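You operate a simulated robot arm through the tools that you are given. There is no shell and no other tool. Be economical: measure what you need, move in short steps, check, and stop when the job is done.

Carry out the task below with a simulated robot arm. There is one attempt and no reset: what you move stays moved.

TASK
Switch the yellow comb on.

It is judged by the outcome, as a careful person would: the job done as asked, and still so three seconds after it is handed in. It fails if anything else is knocked over, pushed out of place, dropped, spilled or broken.

THE ROBOT
A 7-joint arm with a two-finger parallel gripper, fixed in place. Base frame: the origin is at the foot of the arm, x ahead of it, y to its left, z up. Lengths are in mm, angles in rad, forces in N, time in s.
Its first joint turns from -1.152 to 1.152 rad. Payload 2.5 kg.
Tool frame: the origin (TCP) lies between the finger pads and is the grasp point; the fingertips stand 23 mm ahead of it; z points along the fingers, y is the line along which they close. The gripper opens to 94 mm. The fingers are 38 mm wide and 10 mm thick; the gripper's body (54 by 96 mm) begins 39 mm behind the TCP.
Orientation is that of the tool frame in the base frame, as a unit quaternion [x, y, z, w]. With the fingers straight down and closing along the base's y, the tool's x points along the base's -x, its y along +y and its z along -z.

THE INTERFACE
- The arm moves only by the tool arm_command. Its argument "plan" is a list of rows, each an object of numbers (a shift or turn left out is 0, a gripper value left out holds the last): "hand": the finger opening in mm, from 0 to 94; "x", "y", "z": the shift along the tool's x, y, z in mm; "wx", "wy", "wz": the turn, a rotation vector about the tool's x, y, z in rad. In form: [{"hand": .., "x": .., "y": .., "z": .., "wx": .., "wy": .., "wz": ..}, ...]. A call has 1 to 10 rows; each row is the pose to reach, as a shift and turn from the pose commanded when the call began, along the tool's axes at that moment. A row lasts 0.2 s, in which the tool goes at most 50 mm and 0.15 rad; a call with a longer step from one row to the next is refused whole, and so is a gripper value outside its range. A pose out of reach is approached as far as the arm can. The call stops where the force on the tool passes 40 N (or 10 N more than at its start, if that is more) or the arm is blocked; 0.2 s more then pass. The fingers move at their own pace (about 108 mm/s each) and stop on an object; they squeeze with about 23 N. The grip force told is the motor's: it shows also when the fingers shut on nothing. Time passes only in rows, and 0.2 s behind the last, so rows that repeat a pose let the fingers close. It gives the time, the measured TCP pose, the force on the tool (base axes), the opening and the grip force at its end, in the units of the frame above (readings bear some noise).
- Cameras (640 x 400 px; columns grow to the right, rows downward): "scene" is fixed at [83.6, -392.4, 574.6]; the picture's right is [0.98, -0.20, 0.00], its down [-0.06, -0.30, -0.95] and it looks along [0.19, 0.93, -0.31] (base axes); focal length 371 px, centre (320, 200). "wrist" rides on the gripper at [-39, 0, -44] in the tool frame; the picture's right is [0.00, -1.00, 0.00], its down [0.97, 0.00, -0.24] and it looks along [0.24, 0.00, 0.97] (tool axes); focal length 218 px, centre (320, 200).
- snapshot(camera): a new picture of that camera. No time passes.
- probe_pixels(camera, pixels): for up to 12 pixels [column, row] of the newest picture of that camera ("zoom" is the newest enlarged one), the place [x, y, z] in the base frame of the surface seen there, good to about 2 mm, but the place of the scene camera against the robot may be out by one fixed shift of up to 12 mm in any direction. No time passes.
- close_up(camera, box): a new picture of the part [left, top, right, bottom] of that camera's present view, enlarged. No time passes.
- sign_off(): hands the job in; it is judged then, once.

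Work in short steps. Measure before you move; look again where a grasp or a placing could have gone wrong, and mend it. You have 60 turns and 26 pictures in all, the two below and enlarged ones among them. Open the gripper and draw the arm clear of the work before you hand the job in, unless the task says otherwise; then end with one line.

The tools are called by a JSON object that holds its "method" and its "body". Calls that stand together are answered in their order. arm_command: Moves the arm, as the interface text tells. Its arguments: {"type":"object","properties":{"plan":{"type":"array"}},"required":["plan"]} The other tools are called the same way: snapshot (camera) takes a picture; probe_pixels (camera, pixels) gives the place of the surface under pixels of a picture; close_up (camera, box) takes an enlarged picture of a part of a camera's view; sign_off () hands the job in.

At the start:

```text
time: 0.0
position: [240.7, 304.1, 483.7]
tool_rot: [-0.001, 1.0, 0.0, 0.0]
force: [0.2, 0.0, 0.2]
finger_gap: 94.1
finger_force: 0.2
```

scene: 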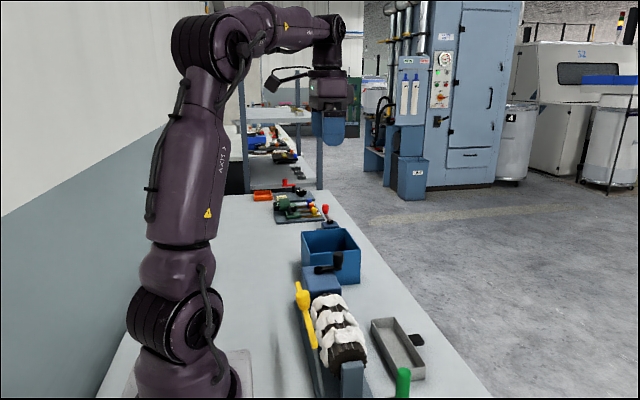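
wrist: 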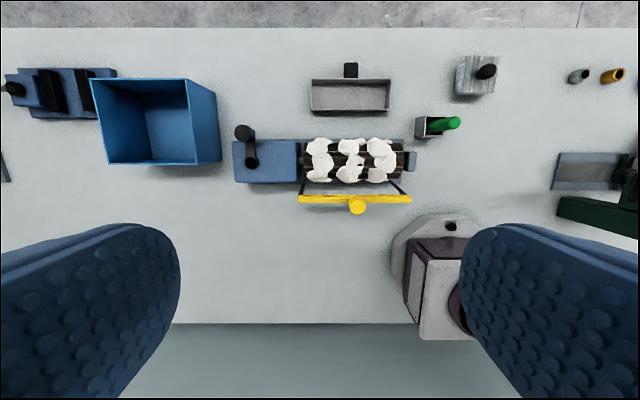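

The yellow comb lies beside the drum (scene ~(305,310), wrist ~(355,200)). I'll look closer at it and at the black lever on the blue box.

{"method": "close_up", "body": {"camera": "scene", "box": [270, 220, 430, 400]}}

{"method": "close_up", "body": {"camera": "wrist", "box": [220, 50, 500, 225]}}

```text
2.22 times, centred on (350, 310) of scene
```

zoom: 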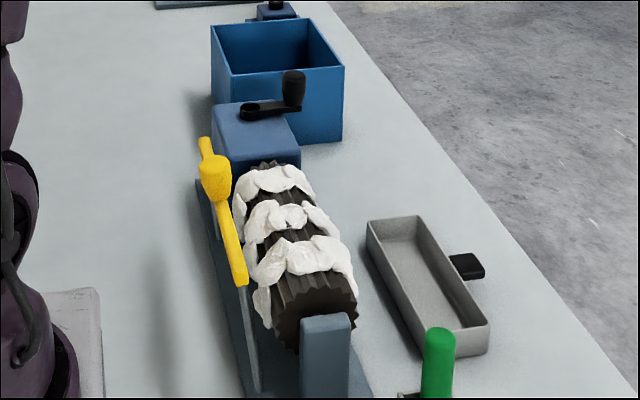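

```text
2.29 times, centred on (360, 138) of wrist
```

zoom: 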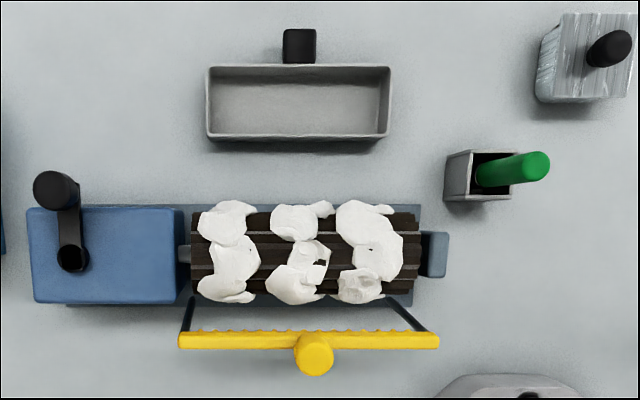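

The comb is a hinged bar on two dark arms, leaning away from the drum. I'll measure the knob, bar, arms and drum.

{"method": "probe_pixels", "body": {"camera": "zoom", "pixels": [[314, 355], [185, 341], [435, 341], [250, 341], [402, 312], [188, 315], [305, 235], [208, 270], [430, 250], [100, 270], [55, 190], [250, 300]]}}

{"method": "probe_pixels", "body": {"camera": "scene", "pixels": [[304, 297], [299, 285], [303, 306], [316, 345], [308, 318], [340, 322], [306, 350]]}}

```text
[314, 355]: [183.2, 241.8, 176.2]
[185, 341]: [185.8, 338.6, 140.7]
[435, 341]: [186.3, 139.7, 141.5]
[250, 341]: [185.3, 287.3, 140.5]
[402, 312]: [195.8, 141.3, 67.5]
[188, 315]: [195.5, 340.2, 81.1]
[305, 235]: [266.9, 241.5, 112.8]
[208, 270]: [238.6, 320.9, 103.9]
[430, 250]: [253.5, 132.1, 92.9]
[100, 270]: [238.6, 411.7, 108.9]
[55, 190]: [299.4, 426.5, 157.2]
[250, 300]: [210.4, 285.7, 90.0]
```

```text
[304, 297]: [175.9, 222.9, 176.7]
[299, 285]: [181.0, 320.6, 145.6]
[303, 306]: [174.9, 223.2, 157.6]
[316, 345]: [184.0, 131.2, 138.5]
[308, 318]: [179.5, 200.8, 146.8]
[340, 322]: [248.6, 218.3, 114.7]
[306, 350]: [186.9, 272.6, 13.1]
```

The z values look low compared with the stated surface at 167, so I'll check the table height.

{"method": "probe_pixels", "body": {"camera": "scene", "pixels": [[270, 330], [390, 300], [240, 220], [420, 380], [395, 340], [335, 232], [318, 290], [322, 272]]}}

{"method": "probe_pixels", "body": {"camera": "wrist", "pixels": [[300, 280], [250, 80], [430, 80], [240, 250], [355, 205], [355, 198], [310, 199], [390, 199], [360, 191], [150, 130], [397, 188], [303, 187]]}}

```text
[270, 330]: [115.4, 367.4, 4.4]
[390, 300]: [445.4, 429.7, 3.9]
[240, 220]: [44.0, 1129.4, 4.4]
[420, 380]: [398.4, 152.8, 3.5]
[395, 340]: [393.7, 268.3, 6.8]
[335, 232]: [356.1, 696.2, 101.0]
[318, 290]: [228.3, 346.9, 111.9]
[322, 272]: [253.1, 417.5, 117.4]
```

```text
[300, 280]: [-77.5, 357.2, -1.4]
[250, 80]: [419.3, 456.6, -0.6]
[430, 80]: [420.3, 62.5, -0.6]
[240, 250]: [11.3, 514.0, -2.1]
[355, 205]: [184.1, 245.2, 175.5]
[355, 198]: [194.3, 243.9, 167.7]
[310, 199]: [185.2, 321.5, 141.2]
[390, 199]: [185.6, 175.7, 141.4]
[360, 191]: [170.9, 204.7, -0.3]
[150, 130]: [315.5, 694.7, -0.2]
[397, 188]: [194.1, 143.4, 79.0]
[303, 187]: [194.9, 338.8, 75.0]
```

The table is really at z≈0. The knob is at about (183, 242, 150–176) and the bar at z≈141, with the hinge low near x≈205. I'll close the fingers and move above a point on the outer (-x) side of the knob.

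{"method": "arm_command", "body": {"plan": [{"hand": 0, "x": 17, "y": -10, "z": 40}, {"x": 34, "y": -20, "z": 80}, {"x": 51, "y": -31, "z": 120}, {"x": 68, "y": -41, "z": 160}, {"x": 85, "y": -52, "z": 200}, {"x": 101, "y": -62, "z": 235}, {"x": 101, "y": -62, "z": 235}]}}

{"method": "snapshot", "body": {"camera": "scene"}}

{"method": "snapshot", "body": {"camera": "wrist"}}

```text
time: 1.6
position: [139.5, 240.5, 247.7]
tool_rot: [-0.001, 1.0, 0.0, -0.001]
force: [-0.4, 0.0, -0.2]
finger_gap: 0.1
finger_force: 23.2
```

```text
21 pictures are left
```

scene: 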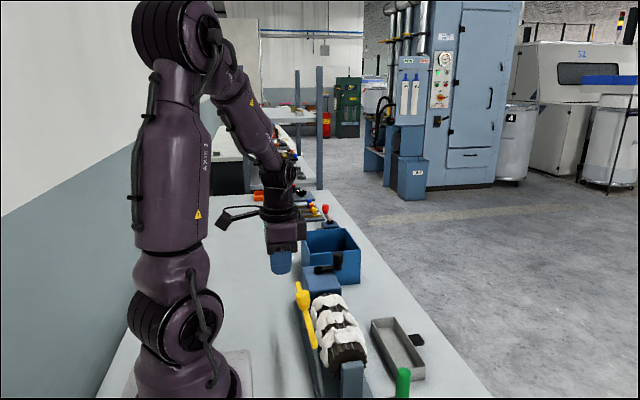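

```text
20 pictures are left
```

wrist: 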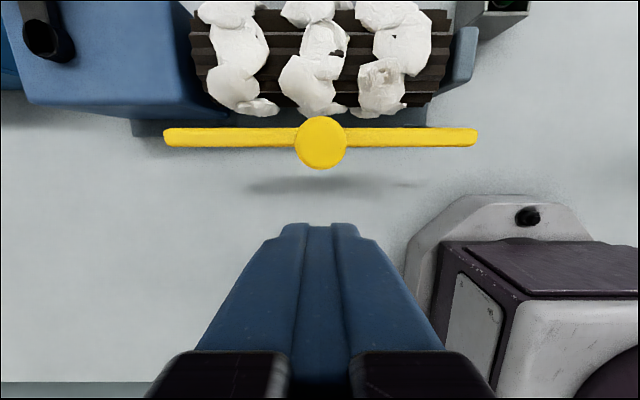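

The knob is at wrist (321,142), in line with the fingers at column 320. I'll lower so the tips reach z≈147, beside the knob.

{"method": "arm_command", "body": {"plan": [{"z": 26}, {"z": 52}, {"z": 77}, {"z": 77}]}}

{"method": "snapshot", "body": {"camera": "wrist"}}

{"method": "close_up", "body": {"camera": "scene", "box": [240, 220, 400, 320]}}

```text
time: 2.6
position: [141.0, 239.4, 171.2]
tool_rot: [0.0, 1.0, 0.0, 0.0]
force: [0.7, -0.3, -0.4]
finger_gap: 0.0
finger_force: 22.8
```

```text
19 pictures are left
```

wrist: 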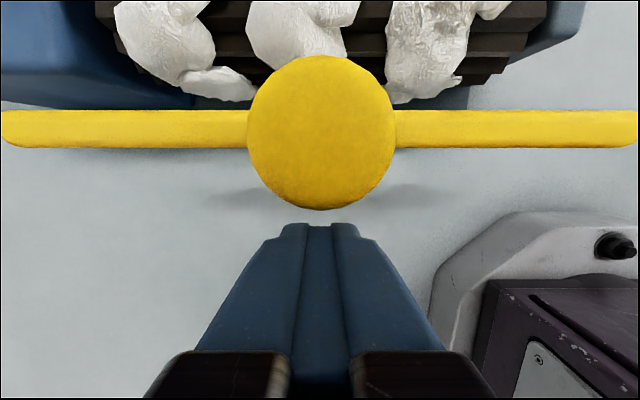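

```text
4.00 times, centred on (320, 270) of scene
```

zoom: 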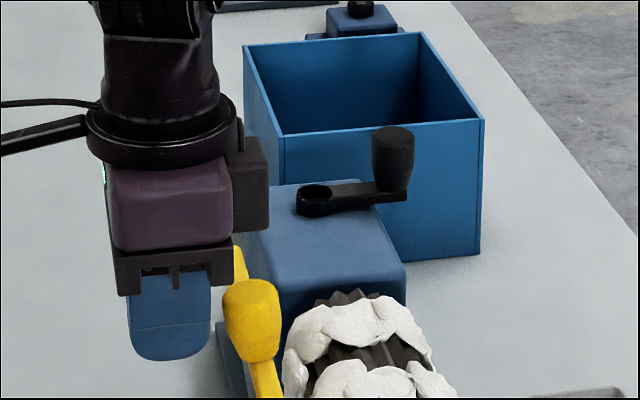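

The fingers sit behind the knob with about 10 mm to spare. I'll push toward the drum (+x) in small steps and watch the force.

{"method": "arm_command", "body": {"plan": [{"x": -6}, {"x": -12}, {"x": -18}, {"x": -24}, {"x": -24}]}}

{"method": "close_up", "body": {"camera": "scene", "box": [240, 240, 400, 340]}}

```text
time: 3.8
position: [164.8, 240.7, 169.9]
tool_rot: [0.0, 1.0, 0.0, 0.0]
force: [0.0, -0.2, 0.4]
finger_gap: 0.0
finger_force: 23.0
```

```text
4.00 times, centred on (320, 290) of scene
```

zoom: 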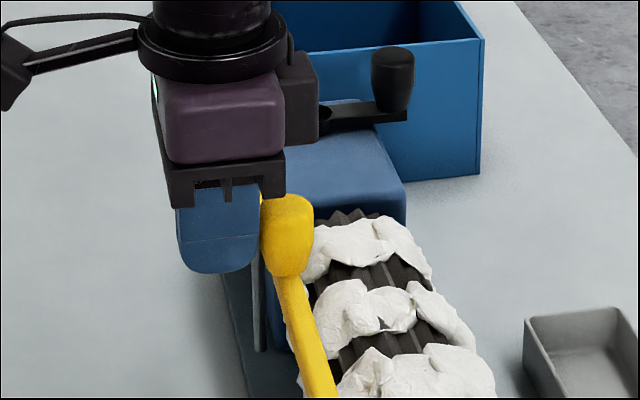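

The knob has moved toward the drum and the force is about 0. I'll measure where the comb is now.

{"method": "probe_pixels", "body": {"camera": "zoom", "pixels": [[290, 205], [290, 240], [305, 320], [320, 375], [268, 240], [250, 240]]}}

{"method": "snapshot", "body": {"camera": "wrist"}}

```text
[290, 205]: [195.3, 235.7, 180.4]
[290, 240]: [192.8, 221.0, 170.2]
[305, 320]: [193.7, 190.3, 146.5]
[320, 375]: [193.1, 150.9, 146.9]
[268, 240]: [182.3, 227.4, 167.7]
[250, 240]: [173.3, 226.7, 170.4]
```

```text
16 pictures are left
```

wrist: 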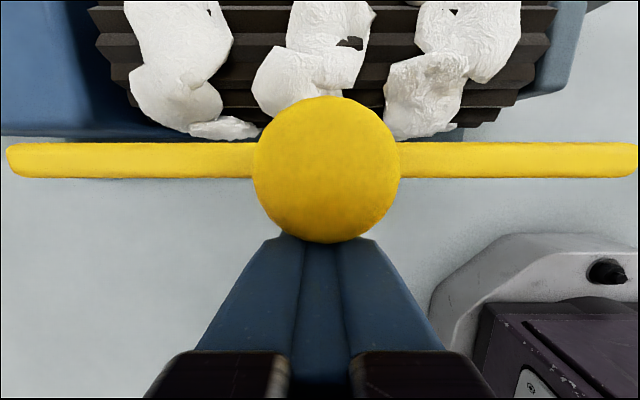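

The comb moved about 13 mm with little resistance and isn't at its stop yet. I'll keep pushing.

{"method": "arm_command", "body": {"plan": [{"x": -4}, {"x": -8}, {"x": -12}, {"x": -16}, {"x": -16}]}}

{"method": "close_up", "body": {"camera": "scene", "box": [240, 260, 400, 360]}}

```text
time: 5.0
position: [181.2, 240.8, 170.6]
tool_rot: [0.001, 1.0, -0.001, 0.0]
force: [0.0, -0.1, 0.4]
finger_gap: 0.0
finger_force: 22.9
```

```text
4.00 times, centred on (320, 310) of scene
```

zoom: 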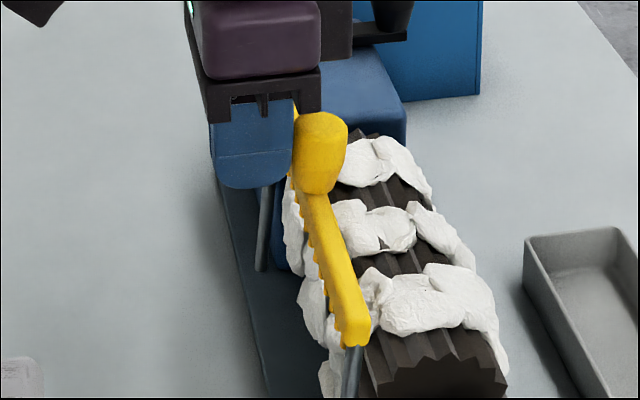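

It's still moving freely, and the comb is now coming over the drum. I'll measure again.

{"method": "probe_pixels", "body": {"camera": "zoom", "pixels": [[320, 120], [320, 170], [335, 250], [350, 310], [350, 370], [265, 230], [300, 165], [256, 165], [380, 280]]}}

{"method": "snapshot", "body": {"camera": "wrist"}}

```text
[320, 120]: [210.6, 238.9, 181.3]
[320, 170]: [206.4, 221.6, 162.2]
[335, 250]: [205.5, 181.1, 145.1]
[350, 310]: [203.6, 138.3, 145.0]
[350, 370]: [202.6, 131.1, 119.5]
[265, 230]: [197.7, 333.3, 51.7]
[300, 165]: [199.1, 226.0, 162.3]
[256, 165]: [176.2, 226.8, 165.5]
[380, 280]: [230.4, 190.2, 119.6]
```

```text
14 pictures are left
```

wrist: 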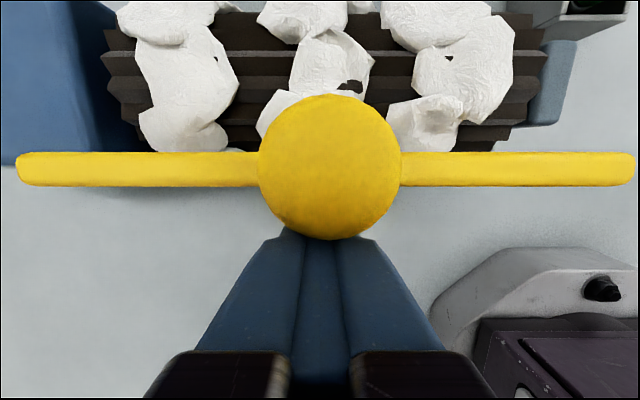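

The comb is near vertical (bar x≈205) and still free, so I'll keep pushing toward the stop.

{"method": "arm_command", "body": {"plan": [{"x": -4}, {"x": -8}, {"x": -12}, {"x": -16}, {"x": -20}, {"x": -20}]}}

{"method": "close_up", "body": {"camera": "scene", "box": [240, 260, 400, 360]}}

```text
time: 6.4
position: [199.9, 241.4, 171.3]
tool_rot: [-0.001, 1.0, 0.0, 0.0]
force: [0.4, -0.2, -0.7]
finger_gap: 0.1
finger_force: 23.3
```

```text
4.00 times, centred on (320, 310) of scene
```

zoom: 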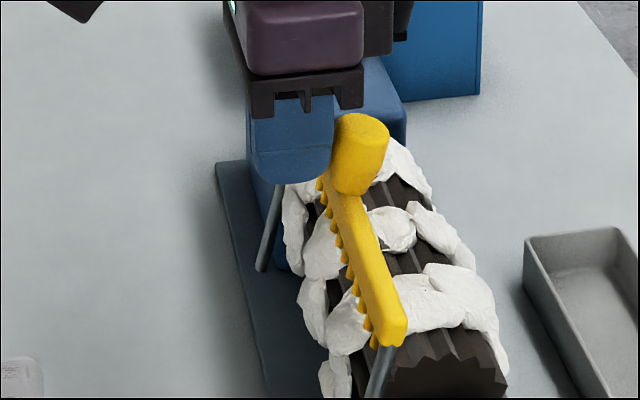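

It's still moving freely and the teeth are swinging toward the cotton. I'll keep going.

{"method": "arm_command", "body": {"plan": [{"x": -4}, {"x": -8}, {"x": -12}, {"x": -16}, {"x": -20}, {"x": -20}]}}

{"method": "close_up", "body": {"camera": "scene", "box": [240, 260, 400, 360]}}

```text
time: 7.8
position: [220.6, 241.7, 171.1]
tool_rot: [0.0, 1.0, 0.0, -0.001]
force: [-0.3, -0.1, -0.1]
finger_gap: 0.2
finger_force: 23.1
```

```text
4.00 times, centred on (320, 310) of scene
```

zoom: 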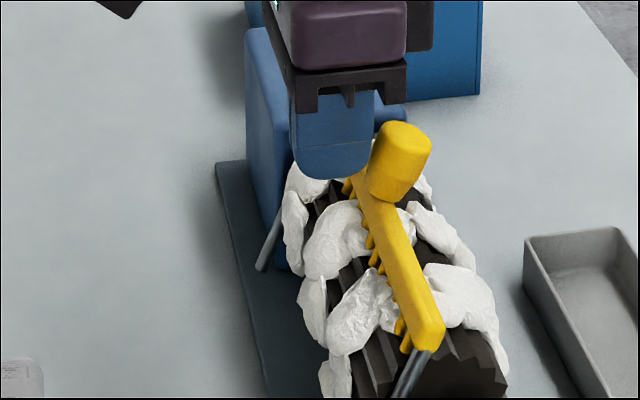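

{"method": "probe_pixels", "body": {"camera": "zoom", "pixels": [[400, 130], [390, 180], [410, 280], [425, 330], [370, 240], [400, 380], [262, 255], [340, 150]]}}

{"method": "snapshot", "body": {"camera": "wrist"}}

```text
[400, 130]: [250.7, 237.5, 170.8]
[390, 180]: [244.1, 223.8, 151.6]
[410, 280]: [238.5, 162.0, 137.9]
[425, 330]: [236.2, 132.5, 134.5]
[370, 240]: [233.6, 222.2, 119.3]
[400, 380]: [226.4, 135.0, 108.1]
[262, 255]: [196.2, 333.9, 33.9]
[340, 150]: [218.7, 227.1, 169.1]
```

```text
11 pictures are left
```

wrist: 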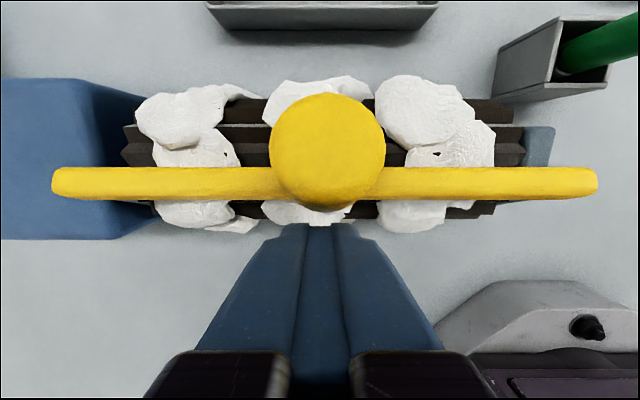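

The comb is now tilted about 0.35 rad over the drum with no stop yet. I'll push a little further.

{"method": "arm_command", "body": {"plan": [{"x": -4, "z": 1}, {"x": -8, "z": 2}, {"x": -12, "z": 3}, {"x": -15, "z": 4}, {"x": -15, "z": 4}]}}

{"method": "close_up", "body": {"camera": "scene", "box": [240, 260, 400, 360]}}

```text
time: 9.0
position: [235.8, 242.2, 166.4]
tool_rot: [-0.001, 1.0, -0.001, 0.0]
force: [0.0, -0.7, 0.5]
finger_gap: 0.2
finger_force: 22.6
```

```text
4.00 times, centred on (320, 310) of scene
```

zoom: 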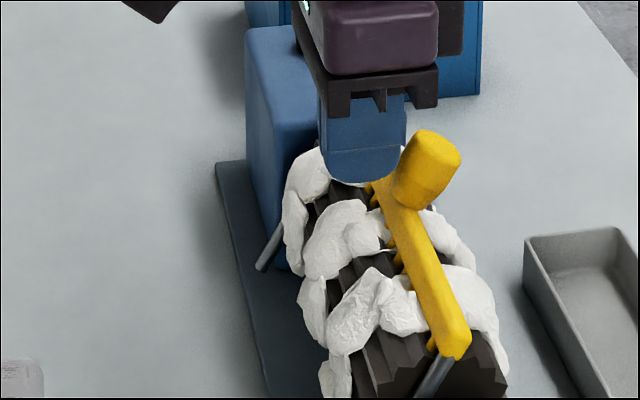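

It's still following freely with the teeth close to the cotton. I'll go further.

{"method": "arm_command", "body": {"plan": [{"x": -4, "z": 2}, {"x": -8, "z": 4}, {"x": -12, "z": 6}, {"x": -15, "z": 8}, {"x": -15, "z": 8}]}}

{"method": "close_up", "body": {"camera": "scene", "box": [240, 260, 400, 360]}}

```text
time: 10.2
position: [250.2, 241.9, 159.2]
tool_rot: [0.0, 1.0, 0.0, 0.0]
force: [-0.6, 0.2, 0.5]
finger_gap: 0.0
finger_force: 23.0
```

```text
4.00 times, centred on (320, 310) of scene
```

zoom: 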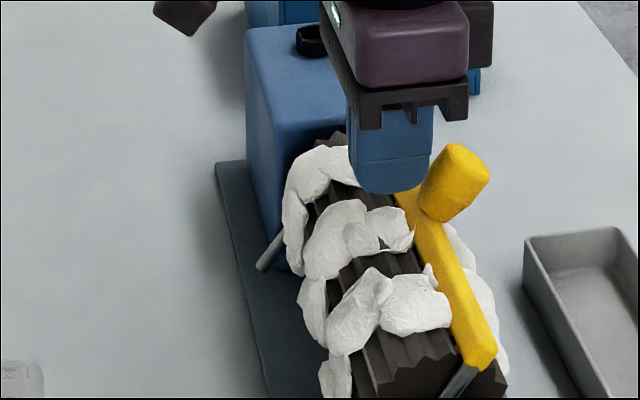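

{"method": "probe_pixels", "body": {"camera": "zoom", "pixels": [[455, 160], [445, 205], [455, 280], [475, 335], [460, 380], [385, 165], [415, 320], [370, 240], [455, 240]]}}

{"method": "snapshot", "body": {"camera": "wrist"}}

```text
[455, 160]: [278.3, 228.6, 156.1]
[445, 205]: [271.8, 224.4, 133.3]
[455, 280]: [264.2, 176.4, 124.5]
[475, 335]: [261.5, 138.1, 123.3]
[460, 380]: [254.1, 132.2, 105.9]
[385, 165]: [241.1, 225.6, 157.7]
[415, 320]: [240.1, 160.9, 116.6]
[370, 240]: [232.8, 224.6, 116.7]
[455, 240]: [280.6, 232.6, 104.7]
```

```text
8 pictures are left
```

wrist: 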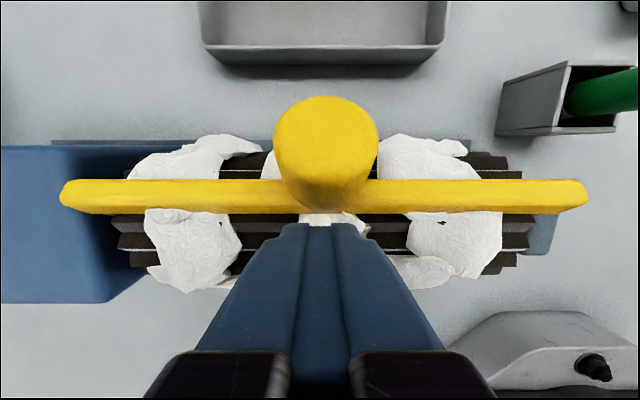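

The bar top is now at (262, 124), with the teeth just above the drum. I'll continue in fine steps until there is resistance.

{"method": "arm_command", "body": {"plan": [{"x": -3, "z": 1}, {"x": -6, "z": 3}, {"x": -9, "z": 5}, {"x": -12, "z": 7}, {"x": -15, "z": 8}, {"x": -15, "z": 8}]}}

{"method": "close_up", "body": {"camera": "scene", "box": [240, 260, 400, 360]}}

```text
time: 11.6
position: [265.3, 241.5, 151.8]
tool_rot: [0.001, 1.0, 0.0, 0.001]
force: [0.1, 0.3, -0.3]
finger_gap: 0.0
finger_force: 23.0
```

```text
4.00 times, centred on (320, 310) of scene
```

zoom: 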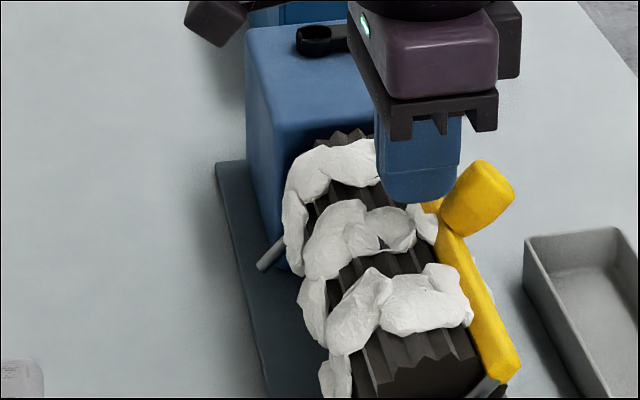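

{"method": "probe_pixels", "body": {"camera": "zoom", "pixels": [[480, 180], [470, 225], [480, 300], [500, 355], [487, 385], [410, 175], [440, 360], [440, 335], [420, 225], [262, 262], [275, 245]]}}

```text
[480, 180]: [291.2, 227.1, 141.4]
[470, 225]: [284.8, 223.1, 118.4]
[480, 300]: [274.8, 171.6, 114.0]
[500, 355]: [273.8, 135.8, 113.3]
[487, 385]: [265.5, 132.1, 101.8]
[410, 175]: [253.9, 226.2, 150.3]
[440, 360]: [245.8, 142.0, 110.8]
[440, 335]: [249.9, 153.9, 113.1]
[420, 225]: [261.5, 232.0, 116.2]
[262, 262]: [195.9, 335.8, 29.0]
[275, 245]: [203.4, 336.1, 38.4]
```

Still no stop, with the comb about 0.73 rad past vertical. I'll continue carefully, keeping the tips above the cotton.

{"method": "arm_command", "body": {"plan": [{"x": -3, "z": 1}, {"x": -6, "z": 1}, {"x": -9, "z": 2}, {"x": -12, "z": 2}, {"x": -15, "z": 3}, {"x": -15, "z": 3}]}}

{"method": "close_up", "body": {"camera": "scene", "box": [240, 260, 400, 360]}}

```text
time: 12.3
position: [266.5, 241.7, 149.5]
tool_rot: [-0.002, 1.0, -0.002, -0.007]
force: [-4.7, -0.6, 5.5]
finger_gap: 0.1
finger_force: 23.5
stopped in row 3: the force on the tool passed its limit (the readings are from after the stop); the commanded pose is now the measured one
```

```text
4.00 times, centred on (320, 310) of scene
```

zoom: 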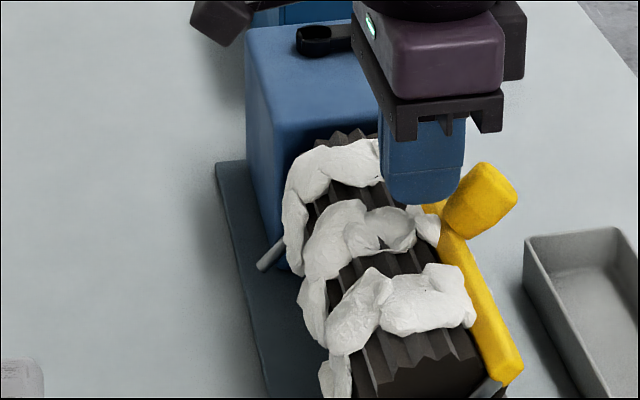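

The force jumped past its limit and the comb stopped moving, so this is its hard stop over the drum. I'll back off, raise the arm and check that it stays.

{"method": "arm_command", "body": {"plan": [{"x": 5, "z": -2}, {"x": 12, "z": -10}, {"x": 20, "z": -40}, {"x": 25, "z": -80}, {"x": 30, "z": -120}, {"x": 30, "z": -165}, {"x": 30, "z": -165}]}}

{"method": "snapshot", "body": {"camera": "wrist"}}

{"method": "close_up", "body": {"camera": "scene", "box": [240, 260, 400, 360]}}

```text
time: 13.9
position: [237.7, 241.8, 314.8]
tool_rot: [-0.002, 1.0, -0.002, -0.006]
force: [0.3, -0.4, -1.2]
finger_gap: 0.2
finger_force: 22.7
```

```text
5 pictures are left
```

wrist: 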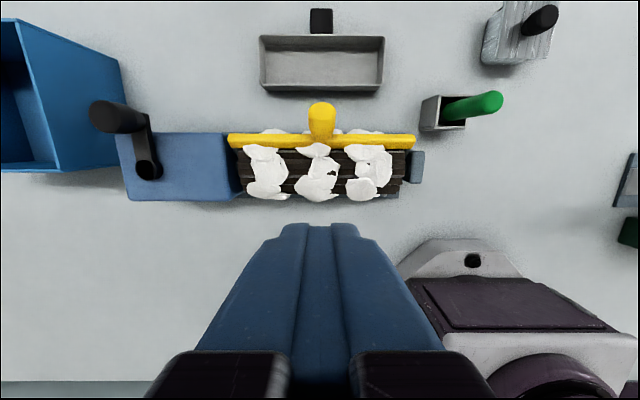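

```text
4.00 times, centred on (320, 310) of scene
```

zoom: 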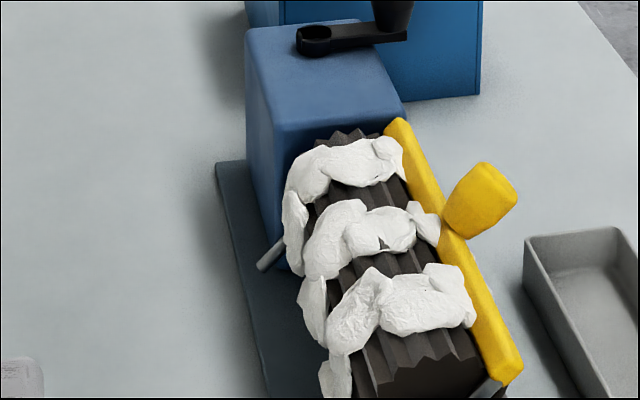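

The comb holds at the far stop against the drum, and nothing else has moved. I'll open the gripper, rise clear and check once more.

{"method": "arm_command", "body": {"plan": [{"hand": 94, "z": -40}, {"z": -80}, {"z": -120}, {"z": -120}, {"z": -120}, {"z": -120}, {"z": -120}, {"z": -120}, {"z": -120}, {"z": -120}]}}

{"method": "snapshot", "body": {"camera": "scene"}}

```text
time: 16.1
position: [240.7, 242.6, 434.8]
tool_rot: [-0.002, 1.0, -0.001, -0.005]
force: [0.5, -0.8, -0.2]
finger_gap: 94.0
finger_force: 0.2
```

```text
3 pictures are left
```

scene: 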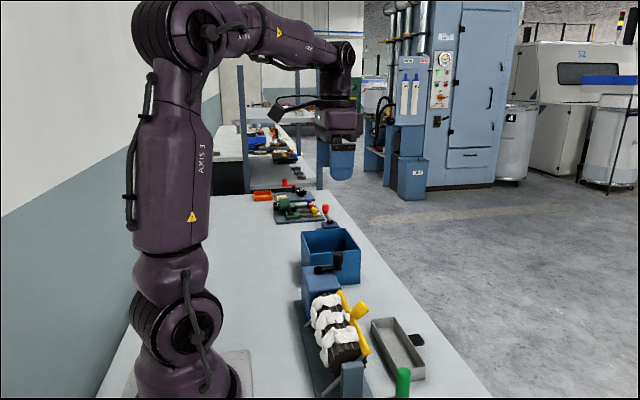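

The comb is still at its stop on the drum, the gripper is open and the arm is clear, so I'm handing the job in.

{"method": "sign_off", "body": {}}

```text
The job is handed in.
```

I swung the yellow comb over onto the drum as far as its hard stop, taking that as "on" since nothing on the machine marks it; it stayed there after I let go, and nothing else moved.
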